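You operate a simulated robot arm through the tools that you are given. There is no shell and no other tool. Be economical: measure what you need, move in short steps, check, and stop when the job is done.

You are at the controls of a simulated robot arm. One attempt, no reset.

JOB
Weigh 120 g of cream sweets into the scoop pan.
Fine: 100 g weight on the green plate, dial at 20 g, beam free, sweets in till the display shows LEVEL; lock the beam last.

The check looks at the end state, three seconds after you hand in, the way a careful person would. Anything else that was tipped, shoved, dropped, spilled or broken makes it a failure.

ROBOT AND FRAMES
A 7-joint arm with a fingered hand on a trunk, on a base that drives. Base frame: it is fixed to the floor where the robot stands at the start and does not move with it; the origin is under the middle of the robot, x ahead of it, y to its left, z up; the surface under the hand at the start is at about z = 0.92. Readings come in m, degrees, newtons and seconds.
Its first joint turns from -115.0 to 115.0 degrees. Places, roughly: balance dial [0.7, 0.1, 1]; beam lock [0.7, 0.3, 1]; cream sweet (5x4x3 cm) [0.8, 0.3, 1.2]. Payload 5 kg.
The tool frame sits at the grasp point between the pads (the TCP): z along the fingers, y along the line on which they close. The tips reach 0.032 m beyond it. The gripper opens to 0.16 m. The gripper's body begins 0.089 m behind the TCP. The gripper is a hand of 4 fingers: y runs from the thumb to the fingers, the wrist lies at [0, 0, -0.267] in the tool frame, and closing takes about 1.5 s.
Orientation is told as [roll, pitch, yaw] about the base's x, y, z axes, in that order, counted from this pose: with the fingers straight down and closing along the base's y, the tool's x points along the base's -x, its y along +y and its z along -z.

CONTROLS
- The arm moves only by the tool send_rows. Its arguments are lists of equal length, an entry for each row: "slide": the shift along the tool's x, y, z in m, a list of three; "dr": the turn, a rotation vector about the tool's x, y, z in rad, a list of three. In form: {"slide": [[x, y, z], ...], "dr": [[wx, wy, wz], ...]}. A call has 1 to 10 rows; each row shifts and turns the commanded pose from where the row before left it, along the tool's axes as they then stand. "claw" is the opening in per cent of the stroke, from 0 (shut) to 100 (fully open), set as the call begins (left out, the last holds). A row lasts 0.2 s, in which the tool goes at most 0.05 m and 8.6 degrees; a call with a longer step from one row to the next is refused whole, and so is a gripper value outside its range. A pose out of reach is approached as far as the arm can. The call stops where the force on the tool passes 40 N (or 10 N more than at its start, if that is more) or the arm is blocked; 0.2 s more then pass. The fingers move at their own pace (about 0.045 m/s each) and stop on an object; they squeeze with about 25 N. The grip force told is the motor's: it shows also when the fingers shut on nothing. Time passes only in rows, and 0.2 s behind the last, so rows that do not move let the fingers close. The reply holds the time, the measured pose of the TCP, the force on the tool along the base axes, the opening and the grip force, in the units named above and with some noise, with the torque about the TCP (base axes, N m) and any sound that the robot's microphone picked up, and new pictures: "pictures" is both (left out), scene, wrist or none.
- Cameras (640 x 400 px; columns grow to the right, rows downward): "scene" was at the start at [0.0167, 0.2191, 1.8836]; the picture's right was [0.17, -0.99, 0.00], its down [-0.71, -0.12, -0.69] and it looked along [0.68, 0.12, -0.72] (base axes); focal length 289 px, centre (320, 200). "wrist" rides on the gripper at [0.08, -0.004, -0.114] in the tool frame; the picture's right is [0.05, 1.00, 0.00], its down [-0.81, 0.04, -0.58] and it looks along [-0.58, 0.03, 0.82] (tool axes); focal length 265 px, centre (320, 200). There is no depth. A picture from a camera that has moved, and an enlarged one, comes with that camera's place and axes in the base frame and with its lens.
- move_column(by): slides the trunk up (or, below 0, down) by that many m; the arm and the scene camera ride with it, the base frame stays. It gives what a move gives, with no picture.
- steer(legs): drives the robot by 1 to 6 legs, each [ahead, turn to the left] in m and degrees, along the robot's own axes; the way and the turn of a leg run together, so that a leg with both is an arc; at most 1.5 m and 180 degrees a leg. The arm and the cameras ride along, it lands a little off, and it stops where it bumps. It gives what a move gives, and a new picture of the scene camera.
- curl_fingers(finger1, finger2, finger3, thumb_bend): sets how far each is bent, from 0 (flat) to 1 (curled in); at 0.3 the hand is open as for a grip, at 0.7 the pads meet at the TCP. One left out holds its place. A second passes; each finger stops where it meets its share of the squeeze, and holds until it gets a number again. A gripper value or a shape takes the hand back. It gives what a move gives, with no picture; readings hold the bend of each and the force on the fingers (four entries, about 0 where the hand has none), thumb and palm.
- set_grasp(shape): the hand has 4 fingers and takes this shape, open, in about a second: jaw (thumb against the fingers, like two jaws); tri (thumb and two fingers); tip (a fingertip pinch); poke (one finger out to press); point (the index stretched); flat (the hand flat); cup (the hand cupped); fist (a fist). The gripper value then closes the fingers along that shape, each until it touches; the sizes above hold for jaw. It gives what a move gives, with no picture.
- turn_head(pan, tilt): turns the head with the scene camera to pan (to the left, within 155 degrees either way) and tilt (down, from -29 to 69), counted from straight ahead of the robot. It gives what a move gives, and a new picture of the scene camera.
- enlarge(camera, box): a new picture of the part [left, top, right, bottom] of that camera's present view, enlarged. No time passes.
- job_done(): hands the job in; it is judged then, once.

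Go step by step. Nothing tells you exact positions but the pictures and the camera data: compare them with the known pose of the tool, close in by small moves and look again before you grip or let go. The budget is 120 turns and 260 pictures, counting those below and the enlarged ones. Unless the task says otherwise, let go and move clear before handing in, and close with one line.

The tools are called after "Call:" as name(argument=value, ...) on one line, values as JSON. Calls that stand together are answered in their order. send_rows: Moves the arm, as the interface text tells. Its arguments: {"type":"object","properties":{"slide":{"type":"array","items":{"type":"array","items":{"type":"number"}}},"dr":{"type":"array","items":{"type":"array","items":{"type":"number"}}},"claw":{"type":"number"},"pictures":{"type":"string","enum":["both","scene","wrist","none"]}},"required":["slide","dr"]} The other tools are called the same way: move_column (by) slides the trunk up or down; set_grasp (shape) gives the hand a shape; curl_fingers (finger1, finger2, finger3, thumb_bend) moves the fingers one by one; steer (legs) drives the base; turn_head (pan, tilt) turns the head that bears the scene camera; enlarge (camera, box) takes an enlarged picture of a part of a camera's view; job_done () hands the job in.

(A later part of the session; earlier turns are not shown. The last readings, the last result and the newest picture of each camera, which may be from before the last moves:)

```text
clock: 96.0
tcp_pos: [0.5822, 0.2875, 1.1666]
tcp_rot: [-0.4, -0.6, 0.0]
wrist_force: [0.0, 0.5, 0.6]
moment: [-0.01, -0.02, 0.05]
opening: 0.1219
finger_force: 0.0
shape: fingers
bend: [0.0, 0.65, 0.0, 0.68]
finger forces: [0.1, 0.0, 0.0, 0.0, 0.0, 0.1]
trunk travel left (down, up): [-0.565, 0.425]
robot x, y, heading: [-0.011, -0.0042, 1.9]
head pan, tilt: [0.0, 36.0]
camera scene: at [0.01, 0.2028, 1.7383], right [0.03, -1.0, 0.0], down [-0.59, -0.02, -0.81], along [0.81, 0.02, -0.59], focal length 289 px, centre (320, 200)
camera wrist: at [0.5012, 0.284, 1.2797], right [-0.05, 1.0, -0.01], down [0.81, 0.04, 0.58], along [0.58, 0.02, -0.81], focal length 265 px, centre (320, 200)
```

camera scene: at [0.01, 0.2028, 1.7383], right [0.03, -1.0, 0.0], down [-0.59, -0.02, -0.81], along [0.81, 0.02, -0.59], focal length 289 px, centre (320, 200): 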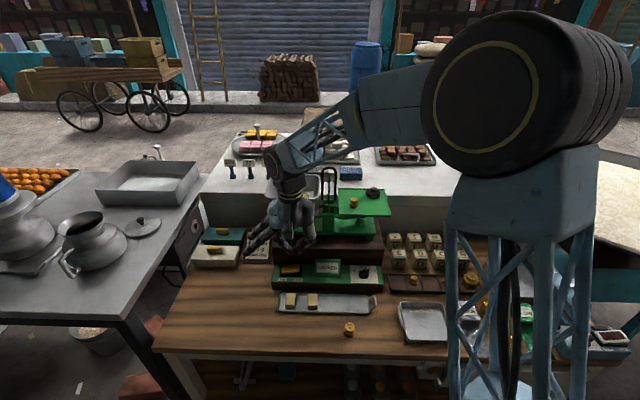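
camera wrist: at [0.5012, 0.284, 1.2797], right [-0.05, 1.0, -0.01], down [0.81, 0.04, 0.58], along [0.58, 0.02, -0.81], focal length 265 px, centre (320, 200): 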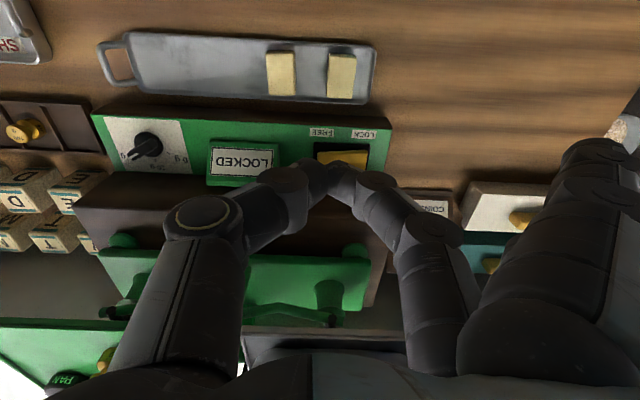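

The rocker centre is near [0.646, 0.316], so I'll press at y ≈ 0.298. I'll move above it and descend.

Call:
send_rows(slide=[[-0.01, 0.002, 0], [-0.02, 0.004, 0.01], [-0.02, 0.004, 0.02], [-0.015, 0, 0.025], [0, 0, 0.025], [0, 0, 0.025], [0, 0, 0.015], [0, 0, 0]], dr=[[0, 0, 0], [0, 0, 0], [0, 0, 0], [0, 0, 0], [0, 0, 0], [0, 0, 0], [0, 0, 0], [0, 0, 0]], pictures="wrist")

Call:
enlarge(camera="scene", box=[250, 210, 378, 300])

```text
clock: 97.8
tcp_pos: [0.6463, 0.2964, 1.0468]
tcp_rot: [-0.4, -0.5, -0.2]
wrist_force: [0.4, -0.1, 1.1]
moment: [0.02, 0.03, -0.03]
opening: 0.1221
finger_force: 0.1
shape: fingers
bend: [0.0, 0.65, 0.0, 0.68]
finger forces: [0.1, 0.1, 0.1, 0.0, 0.0, 0.1]
trunk travel left (down, up): [-0.565, 0.425]
robot x, y, heading: [-0.0047, -0.0035, 1.6]
head pan, tilt: [0.0, 36.0]
camera wrist: at [0.5669, 0.2934, 1.1595], right [-0.05, 1.0, -0.01], down [0.81, 0.04, 0.58], along [0.58, 0.02, -0.81], focal length 265 px, centre (320, 200)
```

wrist: 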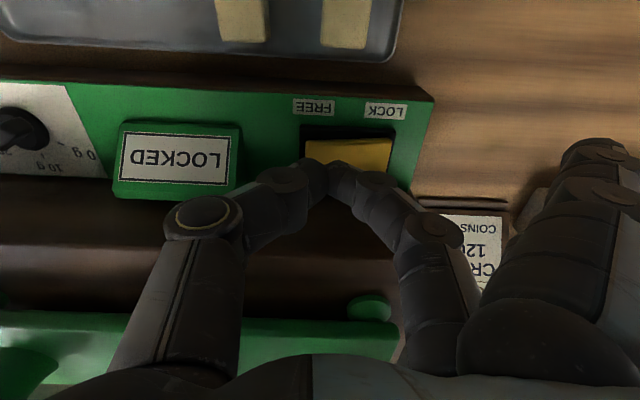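

```text
4.44 times, centred on (314, 255) of scene
camera zoom: at [0.0098, 0.2025, 1.7383], right [0.03, -1.0, 0.0], down [-0.59, -0.02, -0.81], along [0.81, 0.02, -0.59], focal length 1283 px, centre (347, -44)
```

zoom: 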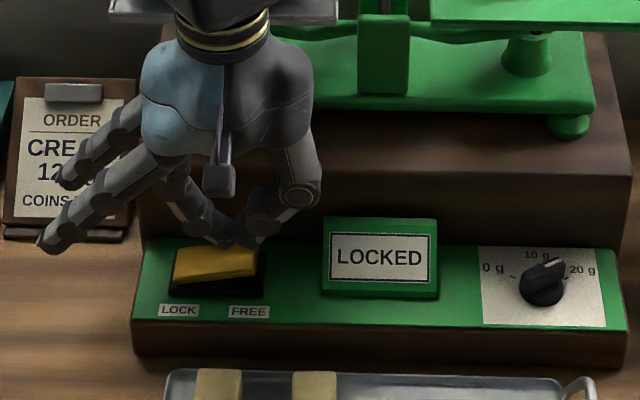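

The tip is above the right end of the rocker. I'll press down in small steps.

Call:
send_rows(slide=[[0.004, 0, 0.006], [0, 0, 0.006], [0, 0, 0.005], [0, 0, 0.004], [0, 0, 0.004], [0, 0, 0]], dr=[[0, 0, 0], [0, 0, 0], [0, 0, 0], [0, 0, 0], [0, 0, 0], [0, 0, 0]], pictures="none")

Call:
enlarge(camera="scene", box=[250, 210, 378, 300])

```text
clock: 99.2
tcp_pos: [0.6443, 0.2975, 1.0238]
tcp_rot: [-0.4, -0.5, -0.1]
wrist_force: [0.4, 0.2, 1.2]
moment: [-0.02, 0.01, -0.02]
opening: 0.1218
finger_force: 0.0
shape: fingers
bend: [0.0, 0.65, 0.0, 0.68]
finger forces: [0.0, 0.0, 0.1, 0.1, 0.1, 0.0]
trunk travel left (down, up): [-0.565, 0.425]
robot x, y, heading: [-0.0079, -0.004, 1.4]
head pan, tilt: [0.0, 36.0]
```

```text
4.44 times, centred on (314, 255) of scene
camera zoom: at [0.0099, 0.2025, 1.7383], right [0.03, -1.0, 0.0], down [-0.59, -0.02, -0.81], along [0.81, 0.02, -0.59], focal length 1283 px, centre (347, -44)
```

zoom: 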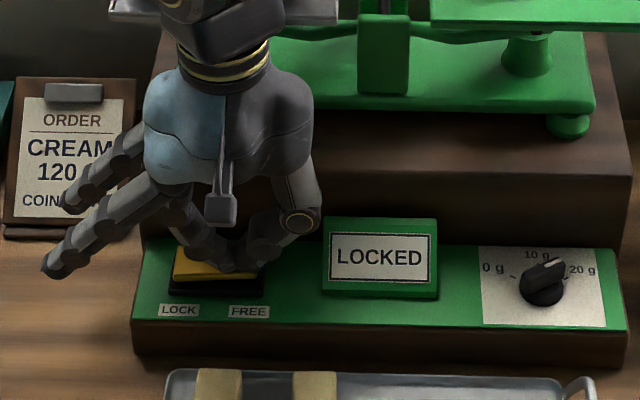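

Call:
send_rows(slide=[[0, 0, 0.003], [0, 0, 0.003], [0, 0, 0.003], [0, 0, 0.003], [0, 0, 0]], dr=[[0, 0, 0], [0, 0, 0], [0, 0, 0], [0, 0, 0], [0, 0, 0]], pictures="none")

Call:
enlarge(camera="scene", box=[250, 210, 378, 300])

```text
clock: 100.2
tcp_pos: [0.6471, 0.2985, 1.0177]
tcp_rot: [-0.1, -1.2, -0.1]
wrist_force: [-4.9, -3.2, 21.7]
moment: [0.0, 0.26, 0.08]
opening: 0.1234
finger_force: 0.1
shape: fingers
bend: [0.0, 0.68, 0.0, 0.68]
finger forces: [0.1, 0.1, 0.0, 0.0, 0.0, 0.0]
trunk travel left (down, up): [-0.565, 0.425]
robot x, y, heading: [-0.0102, -0.0066, 1.9]
head pan, tilt: [0.0, 36.0]
stopped in row 4: the force on the tool passed its limit at 43 N (the readings are from after the stop); the commanded pose is now the measured one
```

```text
4.44 times, centred on (314, 255) of scene
camera zoom: at [0.0078, 0.2013, 1.7385], right [0.03, -1.0, 0.0], down [-0.59, -0.02, -0.81], along [0.81, 0.02, -0.59], focal length 1283 px, centre (347, -44)
```

zoom: 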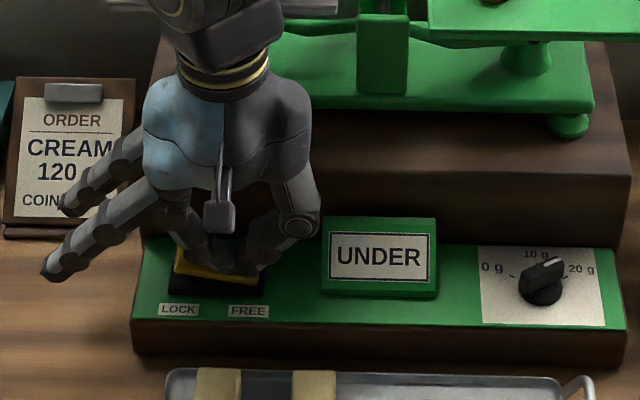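

The display reads UNDER, so the beam is free. I'll raise the hand and look at the sweets and the pan.

Call:
send_rows(slide=[[0, 0, -0.01], [0, 0, -0.02], [0, 0, -0.025], [0.005, 0, -0.03], [0.02, 0, -0.03], [0.025, 0, -0.025], [0.025, 0, 0], [0.015, 0, 0], [0, 0, 0]], dr=[[0, 0, 0], [0, 0, 0], [0, 0, 0], [0, 0, 0], [0, 0, 0], [0, 0, 0], [0, 0, 0], [0, 0, 0], [0, 0, 0]], pictures="wrist")

Call:
curl_fingers(finger1=0, finger3=0, finger2=0.5, thumb_bend=0.5)

Call:
enlarge(camera="scene", box=[250, 150, 410, 250])

Call:
enlarge(camera="scene", box=[265, 270, 345, 320])

```text
clock: 102.2
tcp_pos: [0.5537, 0.2989, 1.1543]
tcp_rot: [-0.2, -0.9, -0.1]
wrist_force: [0.2, -0.2, 0.4]
moment: [-0.01, 0.01, -0.01]
opening: 0.1233
finger_force: 0.0
shape: fingers
bend: [0.0, 0.66, 0.0, 0.68]
finger forces: [0.1, 0.0, 0.0, 0.0, 0.0, 0.0]
trunk travel left (down, up): [-0.565, 0.425]
robot x, y, heading: [-0.007, -0.0049, 1.6]
head pan, tilt: [0.0, 36.0]
camera wrist: at [0.4718, 0.2955, 1.2659], right [-0.05, 1.0, 0.0], down [0.81, 0.04, 0.59], along [0.59, 0.03, -0.81], focal length 265 px, centre (320, 200)
```

wrist: 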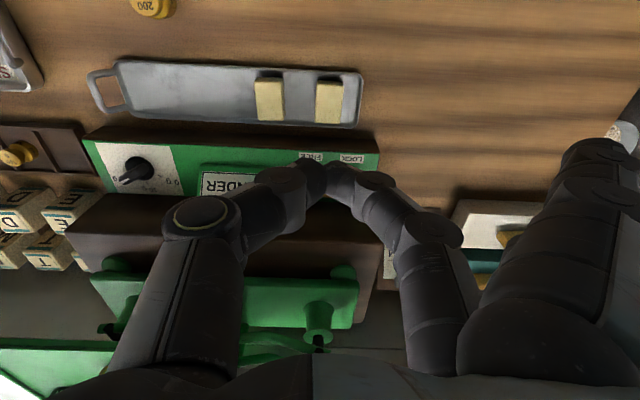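

```text
clock: 103.2
tcp_pos: [0.5529, 0.2988, 1.1523]
tcp_rot: [-0.2, -0.9, -0.2]
wrist_force: [0.3, 0.7, 0.4]
moment: [0.03, 0.01, 0.01]
opening: 0.1674
finger_force: 0.0
shape: fingers
bend: [0.0, 0.5, 0.0, 0.5]
finger forces: [0.0, 0.0, 0.0, 0.0, 0.0, 0.1]
trunk travel left (down, up): [-0.565, 0.425]
robot x, y, heading: [-0.0064, -0.0049, 1.5]
head pan, tilt: [0.0, 36.0]
```

```text
4.00 times, centred on (330, 200) of scene
camera zoom: at [0.0098, 0.2025, 1.7383], right [0.03, -1.0, 0.0], down [-0.59, -0.02, -0.81], along [0.81, 0.02, -0.59], focal length 1154 px, centre (280, 200)
```

zoom: 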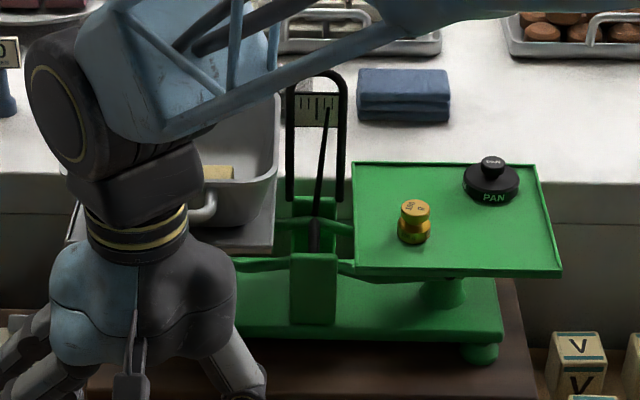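

```text
8.00 times, centred on (305, 295) of scene
camera zoom: at [0.0098, 0.2025, 1.7383], right [0.03, -1.0, 0.0], down [-0.59, -0.02, -0.81], along [0.81, 0.02, -0.59], focal length 2309 px, centre (440, -560)
```

zoom: 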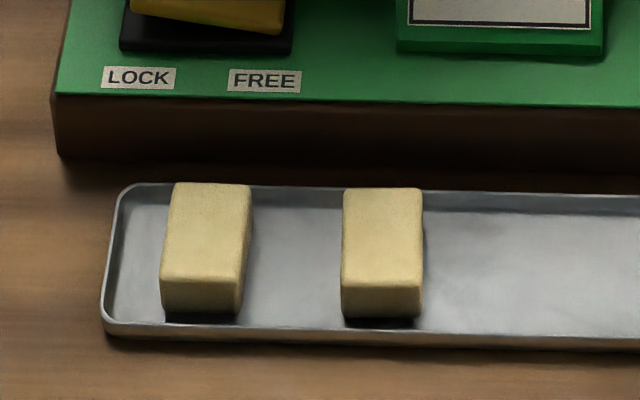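

Sweets are at about [0.556, 0.310] and [0.557, 0.240]. I'll take the left one, with a narrowed opening so the thumb fits between them.

Call:
curl_fingers(finger2=0.56, thumb_bend=0.56)

Call:
send_rows(slide=[[-0.003, 0.006, 0.01], [0, 0.005, 0.02], [0, 0, 0.025], [0, 0, 0.025], [0, 0, 0.025], [0, 0, 0.02], [0, 0, 0.01], [0, 0, 0]], dr=[[0, 0.008, 0], [0, 0.008, 0], [0, 0, 0], [0, 0, 0], [0, 0, 0], [0, 0, 0], [0, 0, 0], [0, 0, 0]], pictures="wrist")

Call:
enlarge(camera="scene", box=[250, 230, 362, 310])

```text
clock: 104.2
tcp_pos: [0.5538, 0.2988, 1.1535]
tcp_rot: [-0.1, -0.9, -0.1]
wrist_force: [-0.9, -0.6, -0.4]
moment: [0.02, -0.01, -0.01]
opening: 0.156
finger_force: 0.1
shape: fingers
bend: [0.0, 0.56, 0.0, 0.56]
finger forces: [0.1, 0.0, 0.0, 0.0, 0.0, 0.0]
trunk travel left (down, up): [-0.565, 0.425]
robot x, y, heading: [-0.0084, -0.0049, 1.8]
head pan, tilt: [0.0, 36.0]
```

```text
clock: 106.0
tcp_pos: [0.5565, 0.3126, 1.019]
tcp_rot: [-0.2, -0.1, 0.0]
wrist_force: [0.0, 0.3, 0.0]
moment: [0.0, 0.01, -0.01]
opening: 0.1562
finger_force: 0.2
shape: fingers
bend: [0.0, 0.56, 0.0, 0.56]
finger forces: [0.0, 0.0, 0.1, 0.1, 0.1, 0.0]
trunk travel left (down, up): [-0.565, 0.425]
robot x, y, heading: [-0.0053, -0.0063, 1.5]
head pan, tilt: [0.0, 36.0]
camera wrist: at [0.4783, 0.3068, 1.1322], right [-0.05, 1.0, 0.0], down [0.82, 0.04, 0.58], along [0.58, 0.03, -0.82], focal length 265 px, centre (320, 200)
```

wrist: 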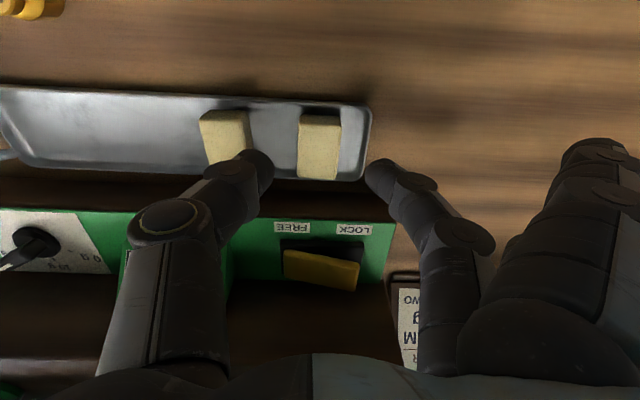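

```text
5.00 times, centred on (306, 270) of scene
camera zoom: at [0.0098, 0.2025, 1.7383], right [0.03, -1.0, 0.0], down [-0.59, -0.02, -0.81], along [0.81, 0.02, -0.59], focal length 1443 px, centre (390, -150)
```

zoom: 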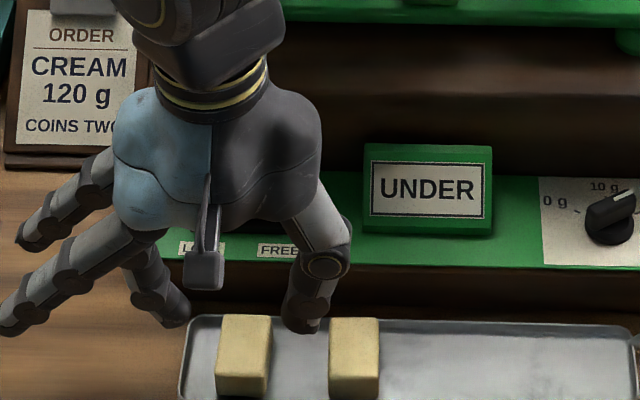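

Aligned, and the sweet is 3 cm wide along y. I'll narrow the opening to clear the tray rim, then go down with the tips staying just above rim level.

Call:
curl_fingers(finger2=0.6, thumb_bend=0.6)

Call:
send_rows(slide=[[0, -0.001, 0.012], [0, 0, 0.012], [0, 0, 0.006], [0, 0, 0]], dr=[[0, 0, 0], [0, 0, 0], [0, 0, 0], [0, 0, 0]], pictures="wrist")

Call:
enlarge(camera="wrist", box=[220, 100, 420, 225])

```text
clock: 107.0
tcp_pos: [0.5568, 0.3117, 1.019]
tcp_rot: [-0.2, 0.1, -0.1]
wrist_force: [-0.8, 1.2, -0.6]
moment: [-0.02, 0.08, -0.01]
opening: 0.1483
finger_force: 0.1
shape: fingers
bend: [0.0, 0.6, 0.0, 0.6]
finger forces: [0.0, 0.1, 0.0, 0.0, 0.0, 0.0]
trunk travel left (down, up): [-0.565, 0.425]
robot x, y, heading: [-0.011, -0.0052, 1.8]
head pan, tilt: [0.0, 36.0]
```

```text
clock: 108.0
tcp_pos: [0.5564, 0.3101, 0.9892]
tcp_rot: [-0.2, 0.0, -0.1]
wrist_force: [0.0, -0.1, 1.5]
moment: [0.01, 0.02, 0.02]
opening: 0.1482
finger_force: 0.0
shape: fingers
bend: [0.0, 0.6, 0.0, 0.6]
finger forces: [0.1, 0.0, 0.0, 0.0, 0.1, 0.1]
trunk travel left (down, up): [-0.565, 0.425]
robot x, y, heading: [-0.008, 0.0004, 1.8]
head pan, tilt: [0.0, 36.0]
camera wrist: at [0.4774, 0.3047, 1.1024], right [-0.05, 1.0, 0.0], down [0.82, 0.04, 0.58], along [0.58, 0.03, -0.82], focal length 265 px, centre (320, 200)
```

wrist: 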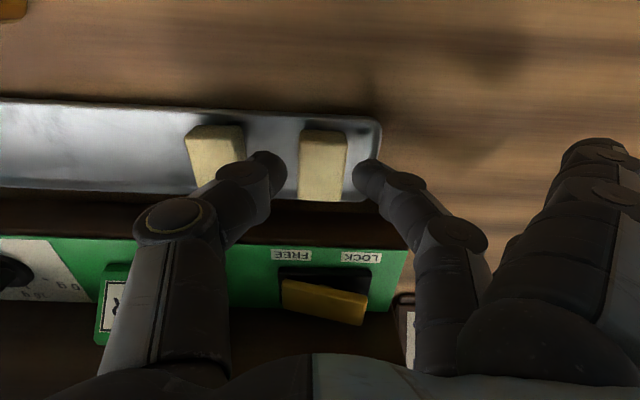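

```text
3.20 times, centred on (320, 162) of wrist
camera zoom: at [0.4774, 0.3047, 1.1024], right [-0.05, 1.0, 0.0], down [0.82, 0.04, 0.58], along [0.58, 0.03, -0.82], focal length 849 px, centre (320, 320)
```

zoom: 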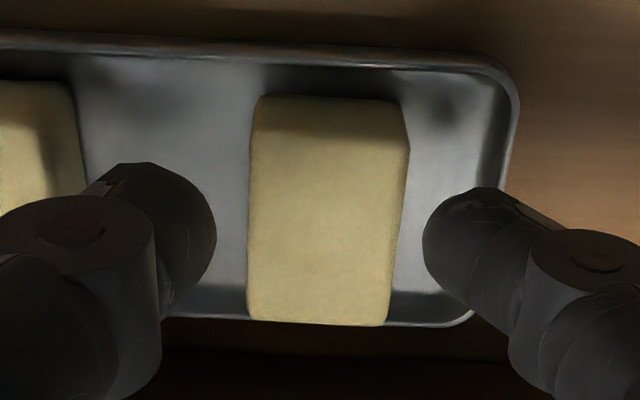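

Finger and thumb flank the sweet at its middle. I'll lower the last bit and close.

Call:
send_rows(slide=[[0, 0, 0.009], [0, 0, 0.008], [0, 0, 0]], dr=[[0, 0, 0], [0, 0, 0], [0, 0, 0]], pictures="none")

Call:
curl_fingers(finger2=0.72, thumb_bend=0.72)

Call:
send_rows(slide=[[0, 0, -0.005], [0, 0, -0.01], [0, 0, -0.015], [0, 0, -0.015], [0, 0, 0]], dr=[[0, 0, 0], [0, 0, 0], [0, 0, 0], [0, 0, 0], [0, 0, 0]], pictures="both")

```text
clock: 108.8
tcp_pos: [0.558, 0.3093, 0.9705]
tcp_rot: [-0.2, 0.0, -0.1]
wrist_force: [-0.6, -0.5, -0.9]
moment: [0.0, 0.0, 0.03]
opening: 0.148
finger_force: 0.0
shape: fingers
bend: [0.0, 0.6, 0.0, 0.6]
finger forces: [0.0, 0.1, 0.1, 0.0, 0.0, 0.0]
trunk travel left (down, up): [-0.565, 0.425]
robot x, y, heading: [-0.0091, -0.0028, 1.7]
head pan, tilt: [0.0, 36.0]
```

```text
clock: 109.8
tcp_pos: [0.5572, 0.3083, 0.97]
tcp_rot: [-0.2, 0.0, -0.1]
wrist_force: [-0.5, -0.4, 0.0]
moment: [0.02, -0.02, -0.02]
opening: 0.136
finger_force: 9.7
shape: fingers
bend: [0.0, 0.62, 0.0, 0.68]
finger forces: [0.0, 9.6, 0.0, 0.1, 10.0, 0.1]
trunk travel left (down, up): [-0.565, 0.425]
robot x, y, heading: [-0.0087, -0.0039, 2.0]
head pan, tilt: [0.0, 36.0]
```

```text
clock: 111.0
tcp_pos: [0.5589, 0.311, 1.0155]
tcp_rot: [-0.2, 0.0, -0.1]
wrist_force: [0.6, -0.8, -0.8]
moment: [0.0, -0.01, 0.01]
opening: 0.136
finger_force: 9.7
shape: fingers
bend: [0.0, 0.61, 0.0, 0.69]
finger forces: [0.0, 9.8, 0.1, 0.0, 9.6, 0.0]
trunk travel left (down, up): [-0.565, 0.425]
robot x, y, heading: [-0.0022, -0.0039, 1.8]
head pan, tilt: [0.0, 36.0]
camera scene: at [0.0098, 0.2026, 1.7383], right [0.03, -1.0, 0.0], down [-0.59, -0.02, -0.81], along [0.81, 0.02, -0.59], focal length 289 px, centre (320, 200)
camera wrist: at [0.4788, 0.3056, 1.1301], right [-0.05, 1.0, 0.0], down [0.82, 0.04, 0.58], along [0.58, 0.03, -0.82], focal length 265 px, centre (320, 200)
```

scene: 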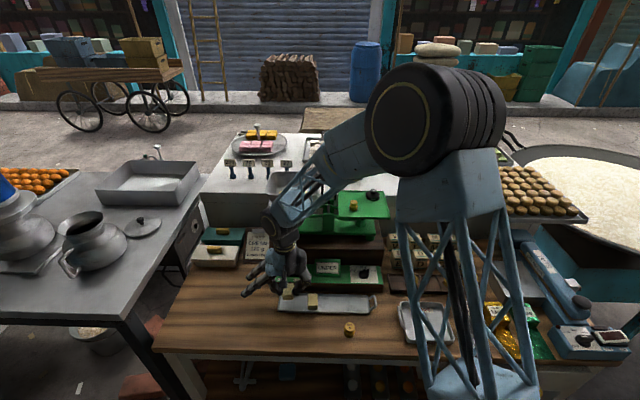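
wrist: 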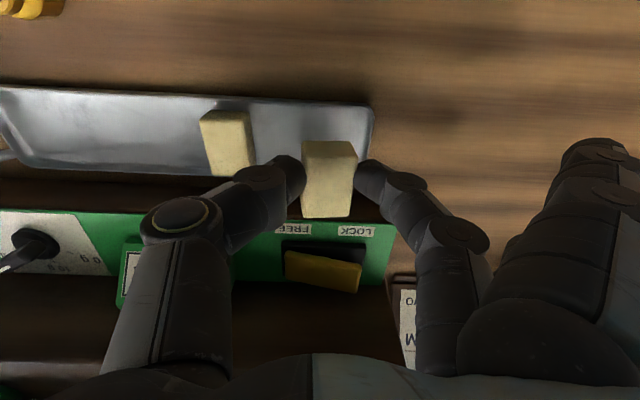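

The sweet is held. I'll raise to z ≈ 1.33 and then go forward over the pan (existing sweets near [0.77, 0.275] and [0.77, 0.34], rim x 0.71–0.83, y 0.23–0.385).

Call:
send_rows(slide=[[0, 0, -0.02], [0, 0, -0.03], [0, 0, -0.035], [0, 0, -0.04], [0, 0, -0.04], [0, 0, -0.04], [0, 0, -0.04], [0, 0, -0.04], [0, 0, -0.03], [0, 0, 0]], dr=[[0, 0, 0], [0, 0, 0], [0, 0, 0], [0, 0, 0], [0, 0, 0], [0, 0, 0], [0, 0, 0], [0, 0, 0], [0, 0, 0], [0, 0, 0]], pictures="scene")

```text
clock: 113.2
tcp_pos: [0.559, 0.3094, 1.3316]
tcp_rot: [-0.1, 0.0, 0.0]
wrist_force: [0.1, 0.0, -1.2]
moment: [-0.04, 0.01, 0.01]
opening: 0.1358
finger_force: 10.0
shape: fingers
bend: [0.0, 0.61, 0.0, 0.69]
finger forces: [0.0, 9.7, 0.0, 0.0, 9.6, 0.0]
trunk travel left (down, up): [-0.565, 0.425]
robot x, y, heading: [-0.0119, -0.0048, 1.8]
head pan, tilt: [0.0, 36.0]
camera scene: at [0.0099, 0.2026, 1.7383], right [0.03, -1.0, 0.0], down [-0.59, -0.02, -0.81], along [0.81, 0.02, -0.59], focal length 289 px, centre (320, 200)
```

scene: 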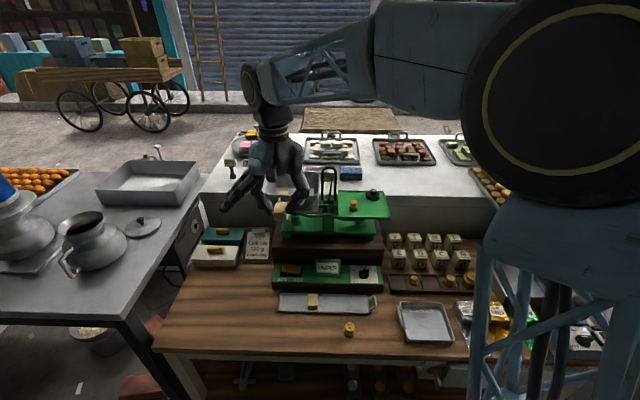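

Call:
send_rows(slide=[[-0.01, 0, 0], [-0.02, 0, 0], [-0.025, 0, 0], [-0.025, 0, 0], [-0.025, 0, 0], [-0.025, 0, 0], [-0.025, 0, 0], [-0.025, 0, 0], [-0.02, 0, 0], [-0.009, 0, 0]], dr=[[0, 0, 0], [0, 0, 0], [0, 0, 0], [0, 0, 0], [0, 0, 0], [0, 0, 0], [0, 0, 0], [0, 0, 0], [0, 0, 0], [0, 0, 0]], pictures="both")

Call:
enlarge(camera="scene", box=[230, 130, 358, 220])

Call:
enlarge(camera="wrist", box=[220, 60, 420, 185])

```text
clock: 115.4
tcp_pos: [0.7678, 0.3105, 1.3293]
tcp_rot: [-0.2, 0.1, -0.1]
wrist_force: [0.2, 0.5, -0.8]
moment: [0.01, 0.04, -0.03]
opening: 0.1356
finger_force: 9.6
shape: fingers
bend: [0.0, 0.61, 0.0, 0.69]
finger forces: [0.0, 9.6, 0.1, 0.0, 9.6, 0.0]
trunk travel left (down, up): [-0.565, 0.425]
robot x, y, heading: [-0.0121, -0.0035, 1.9]
head pan, tilt: [0.0, 36.0]
camera scene: at [0.0101, 0.2026, 1.7383], right [0.03, -1.0, 0.0], down [-0.59, -0.02, -0.81], along [0.81, 0.02, -0.59], focal length 289 px, centre (320, 200)
camera wrist: at [0.688, 0.3054, 1.4438], right [-0.05, 1.0, 0.0], down [0.82, 0.04, 0.58], along [0.58, 0.03, -0.82], focal length 265 px, centre (320, 200)
```

scene: 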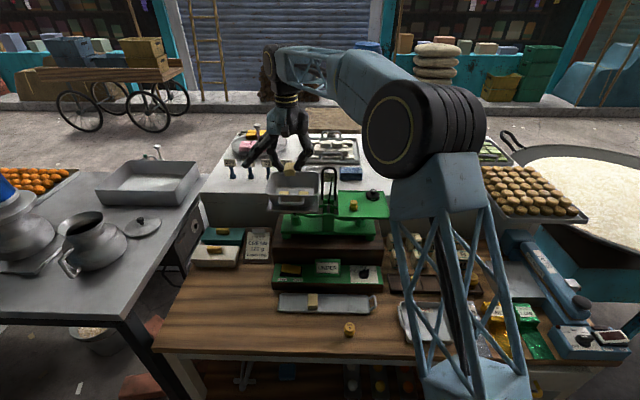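
wrist: 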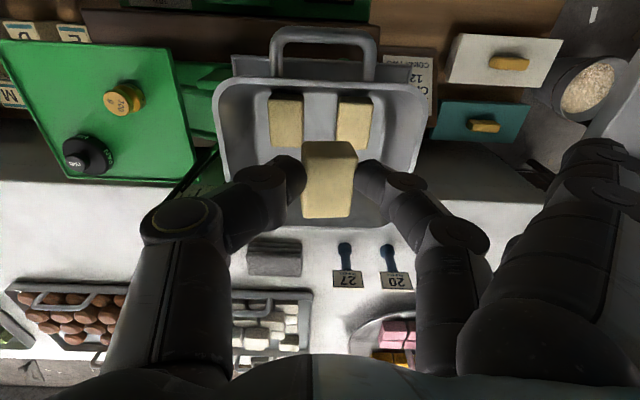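

```text
4.44 times, centred on (294, 175) of scene
camera zoom: at [0.0101, 0.2026, 1.7383], right [0.03, -1.0, 0.0], down [-0.59, -0.02, -0.81], along [0.81, 0.02, -0.59], focal length 1283 px, centre (436, 311)
```

zoom: 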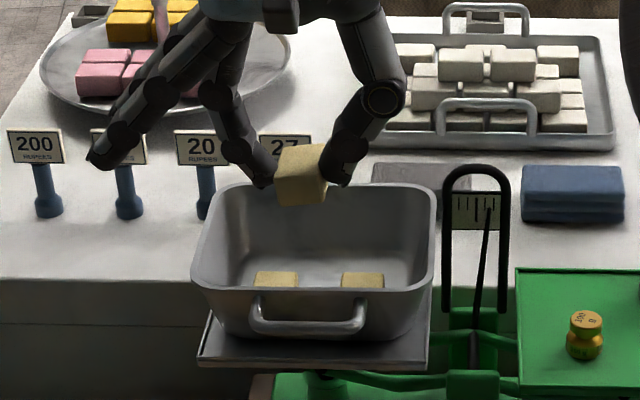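

```text
3.20 times, centred on (320, 122) of wrist
camera zoom: at [0.688, 0.3054, 1.4438], right [-0.05, 1.0, 0.0], down [0.82, 0.04, 0.58], along [0.58, 0.03, -0.82], focal length 849 px, centre (320, 448)
```

zoom: 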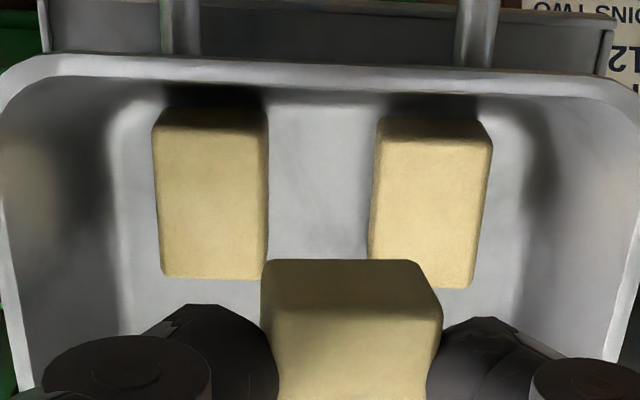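

The sweets lie in the front half of the pan, with free floor behind them. I'll go to x ≈ 0.822, y ≈ 0.312 and lower the sweet there.

Call:
send_rows(slide=[[-0.012, 0.001, 0], [-0.018, 0.001, 0], [-0.016, 0, 0], [-0.008, 0, 0.01], [0, 0, 0.02], [0, 0, 0.02], [0, 0, 0.015], [0, 0, 0.005], [0, 0, 0]], dr=[[0, 0, 0], [0, 0, 0], [0, 0, 0], [0, 0, 0], [0, 0, 0], [0, 0, 0], [0, 0, 0], [0, 0, 0], [0, 0, 0]], pictures="wrist")

Call:
enlarge(camera="scene", box=[230, 130, 358, 220])

```text
clock: 117.4
tcp_pos: [0.8217, 0.3112, 1.2609]
tcp_rot: [-0.3, 0.0, -0.2]
wrist_force: [0.5, -0.1, -0.7]
moment: [0.01, -0.01, 0.0]
opening: 0.1358
finger_force: 9.5
shape: fingers
bend: [0.0, 0.61, 0.0, 0.69]
finger forces: [0.0, 9.6, 0.0, 0.0, 9.6, 0.0]
trunk travel left (down, up): [-0.565, 0.425]
robot x, y, heading: [-0.0082, -0.001, 2.0]
head pan, tilt: [0.0, 36.0]
camera wrist: at [0.7413, 0.3074, 1.3743], right [-0.05, 1.0, 0.0], down [0.82, 0.04, 0.58], along [0.58, 0.03, -0.82], focal length 265 px, centre (320, 200)
```

wrist: 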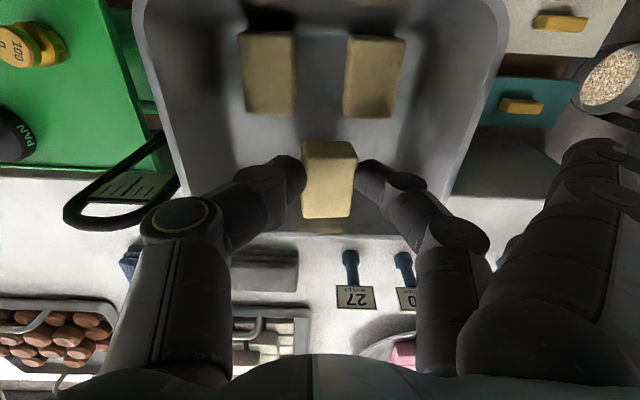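

```text
4.44 times, centred on (294, 175) of scene
camera zoom: at [0.01, 0.2026, 1.7383], right [0.03, -1.0, 0.0], down [-0.59, -0.02, -0.81], along [0.81, 0.02, -0.59], focal length 1283 px, centre (436, 311)
```

zoom: 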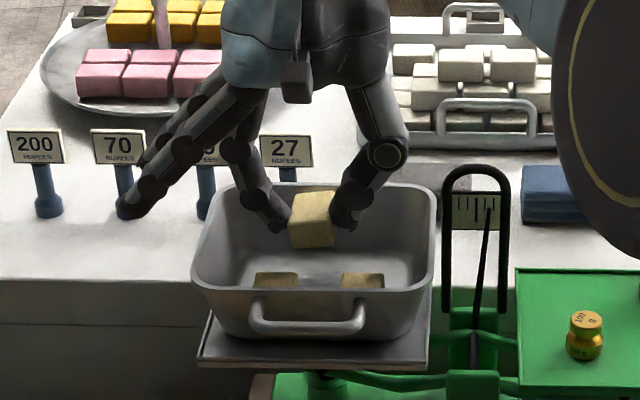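

Clear all round. I'll lower further in small steps until I feel the floor.

Call:
send_rows(slide=[[0, 0, 0.008], [0, 0, 0.008], [0, 0, 0.006], [0, 0, 0.004], [0, 0, 0]], dr=[[0, 0, 0], [0, 0, 0], [0, 0, 0], [0, 0, 0], [0, 0, 0]], pictures="none")

Call:
enlarge(camera="scene", box=[250, 150, 346, 217])

```text
clock: 118.6
tcp_pos: [0.8196, 0.3117, 1.2362]
tcp_rot: [-0.2, 0.1, -0.1]
wrist_force: [0.4, -0.5, -1.0]
moment: [-0.01, 0.03, -0.02]
opening: 0.1359
finger_force: 9.6
shape: fingers
bend: [0.0, 0.61, 0.0, 0.69]
finger forces: [0.0, 9.6, 0.0, 0.0, 9.5, 0.0]
trunk travel left (down, up): [-0.565, 0.425]
robot x, y, heading: [-0.0113, -0.0055, 1.5]
head pan, tilt: [0.0, 36.0]
```

```text
5.97 times, centred on (298, 184) of scene
camera zoom: at [0.0099, 0.2026, 1.7383], right [0.03, -1.0, 0.0], down [-0.59, -0.02, -0.81], along [0.81, 0.02, -0.59], focal length 1723 px, centre (451, 298)
```

zoom: 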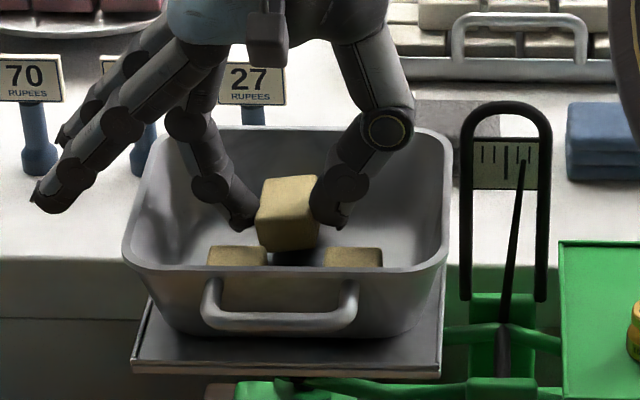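

Call:
send_rows(slide=[[0, 0, 0.004], [0, 0, 0.003], [0, 0, 0.003], [0, 0, 0]], dr=[[0, 0, 0], [0, 0, 0], [0, 0, 0], [0, 0, 0]], pictures="none")

Call:
enlarge(camera="scene", box=[250, 150, 346, 217])

```text
clock: 119.6
tcp_pos: [0.8197, 0.3119, 1.2248]
tcp_rot: [-0.2, 0.0, 0.0]
wrist_force: [0.3, -0.3, -0.4]
moment: [0.0, 0.0, -0.02]
opening: 0.1355
finger_force: 9.5
shape: fingers
bend: [0.0, 0.61, 0.0, 0.69]
finger forces: [0.1, 9.7, 0.1, 0.1, 9.6, 0.1]
trunk travel left (down, up): [-0.565, 0.425]
robot x, y, heading: [-0.0094, -0.0019, 1.7]
head pan, tilt: [0.0, 36.0]
```

```text
5.97 times, centred on (298, 184) of scene
camera zoom: at [0.0099, 0.2026, 1.7383], right [0.03, -1.0, 0.0], down [-0.59, -0.02, -0.81], along [0.81, 0.02, -0.59], focal length 1723 px, centre (451, 298)
```

zoom: 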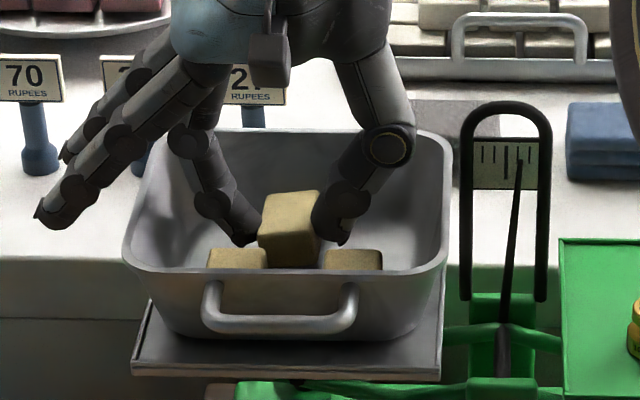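

Call:
send_rows(slide=[[0, 0, 0.003], [0, 0, 0.003], [0, 0, 0]], dr=[[0, 0, 0], [0, 0, 0], [0, 0, 0]], pictures="none")

Call:
enlarge(camera="scene", box=[250, 150, 346, 217])

```text
clock: 120.4
tcp_pos: [0.8201, 0.3116, 1.2185]
tcp_rot: [-0.2, 0.1, 0.0]
wrist_force: [-0.2, -0.6, 0.0]
moment: [-0.02, -0.02, 0.04]
opening: 0.1357
finger_force: 9.7
shape: fingers
bend: [0.0, 0.61, 0.0, 0.69]
finger forces: [0.0, 9.7, 0.0, 0.0, 9.7, 0.0]
trunk travel left (down, up): [-0.565, 0.425]
robot x, y, heading: [-0.0094, -0.0031, 1.6]
head pan, tilt: [0.0, 36.0]
```

```text
5.97 times, centred on (298, 184) of scene
camera zoom: at [0.0099, 0.2026, 1.7383], right [0.03, -1.0, 0.0], down [-0.59, -0.02, -0.81], along [0.81, 0.02, -0.59], focal length 1723 px, centre (451, 298)
```

zoom: 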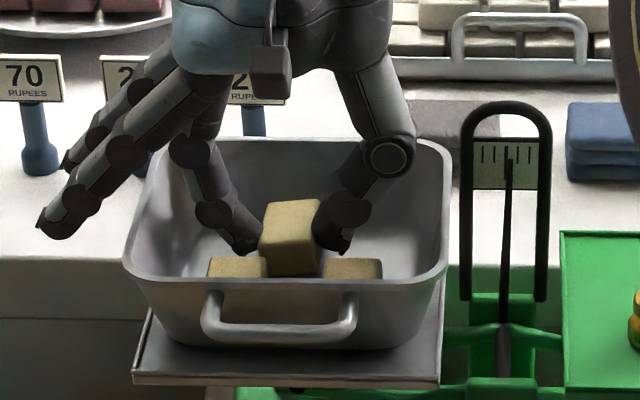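

The sweet rests on the pan floor (the pan sank slightly), so I'll release and lift clear.

Call:
curl_fingers(finger2=0.55, thumb_bend=0.6)

Call:
send_rows(slide=[[0, 0, -0.006], [0, 0, -0.012], [0, 0, -0.02], [0, 0, -0.025], [0, 0, -0.03], [0, 0, -0.02], [0, 0, 0]], dr=[[0, 0, 0], [0, 0, 0], [0, 0, 0], [0, 0, 0], [0, 0, 0], [0, 0, 0], [0, 0, 0]], pictures="none")

Call:
enlarge(camera="scene", box=[250, 150, 410, 290])

```text
clock: 121.4
tcp_pos: [0.8189, 0.3108, 1.2185]
tcp_rot: [-0.2, 0.1, -0.1]
wrist_force: [1.3, 0.2, 0.0]
moment: [0.01, 0.0, 0.05]
opening: 0.1476
finger_force: 0.0
shape: fingers
bend: [0.0, 0.55, 0.0, 0.6]
finger forces: [0.0, 0.1, 0.0, 0.0, 0.0, 0.0]
trunk travel left (down, up): [-0.565, 0.425]
robot x, y, heading: [-0.0119, -0.0066, 1.7]
head pan, tilt: [0.0, 36.0]
```

```text
clock: 123.0
tcp_pos: [0.8202, 0.3131, 1.3336]
tcp_rot: [-0.2, 0.2, -0.1]
wrist_force: [0.1, -0.4, 0.2]
moment: [-0.03, 0.01, -0.02]
opening: 0.1475
finger_force: 0.0
shape: fingers
bend: [0.0, 0.55, 0.0, 0.6]
finger forces: [0.1, 0.0, 0.0, 0.0, 0.0, 0.0]
trunk travel left (down, up): [-0.565, 0.425]
robot x, y, heading: [-0.0061, -0.0041, 1.6]
head pan, tilt: [0.0, 36.0]
```

```text
2.86 times, centred on (330, 220) of scene
camera zoom: at [0.0099, 0.2026, 1.7383], right [0.03, -1.0, 0.0], down [-0.59, -0.02, -0.81], along [0.81, 0.02, -0.59], focal length 824 px, centre (291, 143)
```

zoom: 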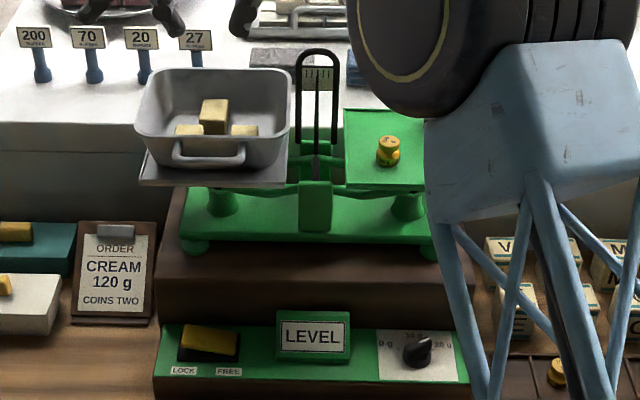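

The display shows LEVEL with three sweets. Now I'll go back to the rocker with a closed stylus to press the LOCK side.

Call:
send_rows(slide=[[0.01, 0, 0], [0.02, 0, 0], [0.022, 0.003, 0], [0.022, 0.003, 0], [0.022, 0.003, 0], [0.022, 0.003, 0], [0.022, 0.003, 0], [0.02, 0.003, 0], [0.014, 0.002, 0], [0.006, 0.001, 0]], dr=[[0, 0, 0], [0, 0, 0], [0, 0, 0], [0, 0, 0], [0, 0, 0], [0, 0, 0], [0, 0, 0], [0, 0, 0], [0, 0, 0], [0, 0, 0]], pictures="none")

Call:
curl_fingers(finger2=0.65, thumb_bend=0.68)

Call:
send_rows(slide=[[0, 0, 0.015], [0, 0, 0.03], [0, 0, 0.035], [0, 0, 0.035], [0, 0, 0.035], [0, 0, 0.035], [0, 0, 0.035], [0, 0, 0.03], [0, 0, 0.02], [0, 0, 0]], dr=[[0, 0, 0], [0, 0, 0], [0, 0, 0], [0, 0, 0], [0, 0, 0], [0, 0, 0], [0, 0, 0], [0, 0, 0], [0, 0, 0], [0, 0, 0]], pictures="wrist")

Call:
enlarge(camera="scene", box=[250, 190, 378, 290])

```text
clock: 125.2
tcp_pos: [0.6388, 0.3323, 1.3316]
tcp_rot: [-0.2, 0.1, -0.1]
wrist_force: [-0.5, 1.2, 0.2]
moment: [0.0, -0.01, 0.03]
opening: 0.1474
finger_force: 0.0
shape: fingers
bend: [0.0, 0.55, 0.0, 0.6]
finger forces: [0.0, 0.1, 0.0, 0.0, 0.0, 0.1]
trunk travel left (down, up): [-0.565, 0.425]
robot x, y, heading: [-0.0103, -0.0045, 1.8]
head pan, tilt: [0.0, 36.0]
```

```text
clock: 126.2
tcp_pos: [0.6409, 0.3331, 1.3321]
tcp_rot: [-0.1, 0.2, 0.0]
wrist_force: [-0.3, 0.1, 0.3]
moment: [-0.02, 0.0, 0.01]
opening: 0.1328
finger_force: 0.2
shape: fingers
bend: [0.0, 0.65, 0.0, 0.68]
finger forces: [0.0, 0.0, 0.1, 0.0, 0.0, 0.1]
trunk travel left (down, up): [-0.565, 0.425]
robot x, y, heading: [-0.0115, -0.0046, 2.0]
head pan, tilt: [0.0, 36.0]
```

```text
clock: 128.4
tcp_pos: [0.6402, 0.332, 1.0614]
tcp_rot: [-0.2, 0.0, -0.1]
wrist_force: [0.8, 0.2, 0.4]
moment: [-0.01, -0.03, 0.02]
opening: 0.1325
finger_force: 0.1
shape: fingers
bend: [0.0, 0.65, 0.0, 0.68]
finger forces: [0.0, 0.0, 0.0, 0.0, 0.0, 0.0]
trunk travel left (down, up): [-0.565, 0.425]
robot x, y, heading: [-0.0057, -0.0044, 1.4]
head pan, tilt: [0.0, 36.0]
camera wrist: at [0.5614, 0.3275, 1.1752], right [-0.05, 1.0, 0.0], down [0.82, 0.04, 0.58], along [0.58, 0.03, -0.82], focal length 265 px, centre (320, 200)
```

wrist: 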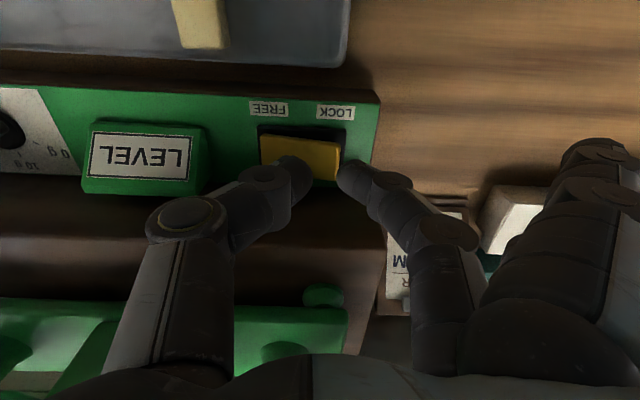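

```text
4.00 times, centred on (314, 240) of scene
camera zoom: at [0.0098, 0.2025, 1.7383], right [0.03, -1.0, 0.0], down [-0.59, -0.02, -0.81], along [0.81, 0.02, -0.59], focal length 1154 px, centre (344, 40)
```

zoom: 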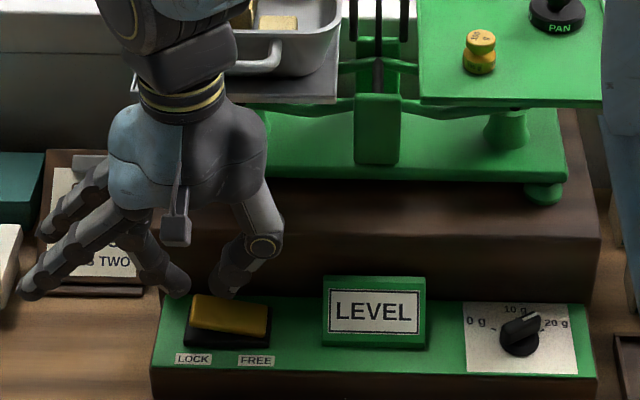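

The stylus is not fully closed, so I'll shut the two fingers before pressing.

Call:
curl_fingers(finger2=0.75, thumb_bend=0.75)

Call:
send_rows(slide=[[0, 0.002, 0.006], [0, 0, 0.006], [0, 0, 0]], dr=[[0, 0, 0], [0, 0, 0], [0, 0, 0]], pictures="wrist")

Call:
enlarge(camera="scene", box=[250, 210, 346, 285])

```text
clock: 129.4
tcp_pos: [0.6403, 0.3315, 1.0613]
tcp_rot: [-0.2, 0.1, -0.1]
wrist_force: [0.9, 0.3, -0.9]
moment: [-0.03, 0.0, 0.01]
opening: 0.1221
finger_force: 0.2
shape: fingers
bend: [0.0, 0.72, 0.0, 0.74]
finger forces: [0.0, 0.0, 0.0, 0.0, 0.1, 0.1]
trunk travel left (down, up): [-0.565, 0.425]
robot x, y, heading: [-0.0103, -0.0007, 1.6]
head pan, tilt: [0.0, 36.0]
```

```text
clock: 130.2
tcp_pos: [0.6405, 0.3343, 1.0499]
tcp_rot: [-0.1, 0.0, -0.2]
wrist_force: [-0.1, 0.9, 0.0]
moment: [-0.01, -0.02, 0.02]
opening: 0.1225
finger_force: 0.1
shape: fingers
bend: [0.0, 0.72, 0.0, 0.74]
finger forces: [0.0, 0.0, 0.1, 0.0, 0.0, 0.0]
trunk travel left (down, up): [-0.565, 0.425]
robot x, y, heading: [-0.01, -0.0041, 2.1]
head pan, tilt: [0.0, 36.0]
camera wrist: at [0.561, 0.3301, 1.1637], right [-0.05, 1.0, 0.0], down [0.82, 0.04, 0.58], along [0.58, 0.03, -0.82], focal length 265 px, centre (320, 200)
```

wrist: 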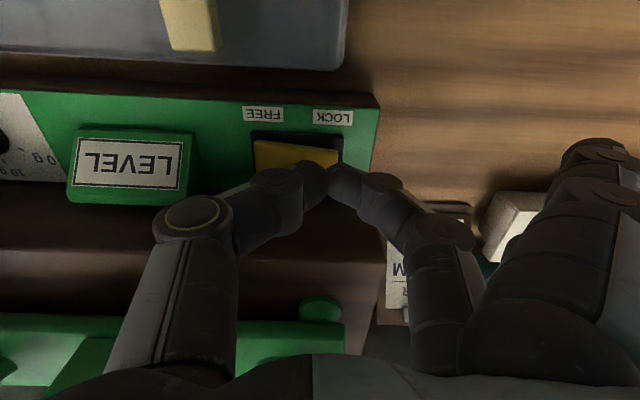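

```text
5.33 times, centred on (298, 248) of scene
camera zoom: at [0.0098, 0.2025, 1.7383], right [0.03, -1.0, 0.0], down [-0.59, -0.02, -0.81], along [0.81, 0.02, -0.59], focal length 1539 px, centre (437, -53)
```

zoom: 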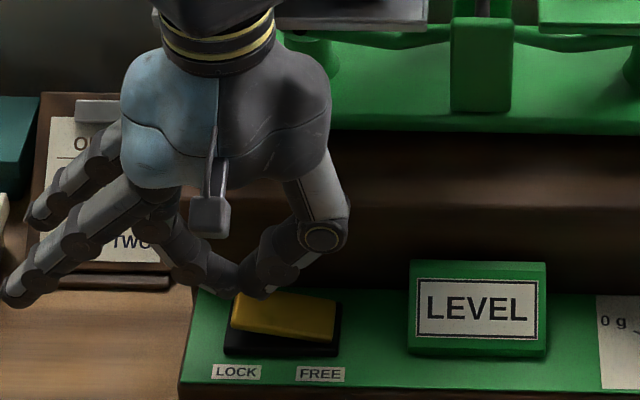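

Aligned over the raised LOCK end, so I'll press down.

Call:
send_rows(slide=[[-0.002, 0, 0.008], [0, 0, 0.007], [0, 0, 0.005], [0, 0, 0.004], [0, 0, 0.003], [0, 0, 0.003], [0, 0, 0.003], [0, 0, 0.003], [0, 0, 0.002]], dr=[[0, 0, 0], [0, 0, 0], [0, 0, 0], [0, 0, 0], [0, 0, 0], [0, 0, 0], [0, 0, 0], [0, 0, 0], [0, 0, 0]], pictures="none")

Call:
enlarge(camera="scene", box=[250, 150, 410, 290])

```text
clock: 132.2
tcp_pos: [0.643, 0.334, 1.0139]
tcp_rot: [-0.1, -0.2, -0.1]
wrist_force: [1.0, -1.6, 17.3]
moment: [-0.14, -0.12, 0.0]
opening: 0.1211
finger_force: 12.6
shape: fingers
bend: [0.0, 0.73, 0.0, 0.75]
finger forces: [0.0, 0.1, 0.0, 0.1, 25.1, 0.0]
trunk travel left (down, up): [-0.565, 0.425]
robot x, y, heading: [-0.011, -0.0029, 1.6]
head pan, tilt: [0.0, 36.0]
```

```text
2.86 times, centred on (330, 220) of scene
camera zoom: at [0.0088, 0.2017, 1.7388], right [0.03, -1.0, 0.0], down [-0.59, -0.02, -0.81], along [0.81, 0.02, -0.59], focal length 824 px, centre (291, 143)
```

zoom: 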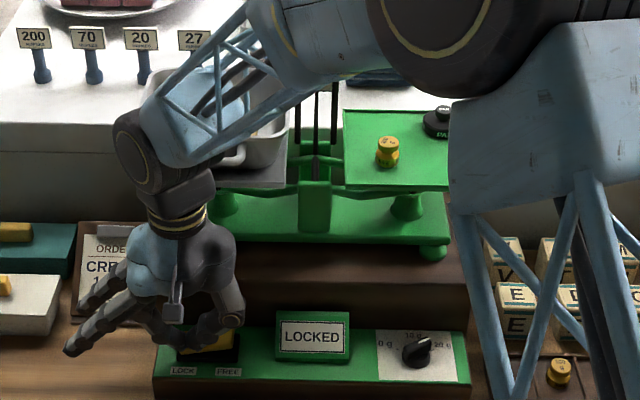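

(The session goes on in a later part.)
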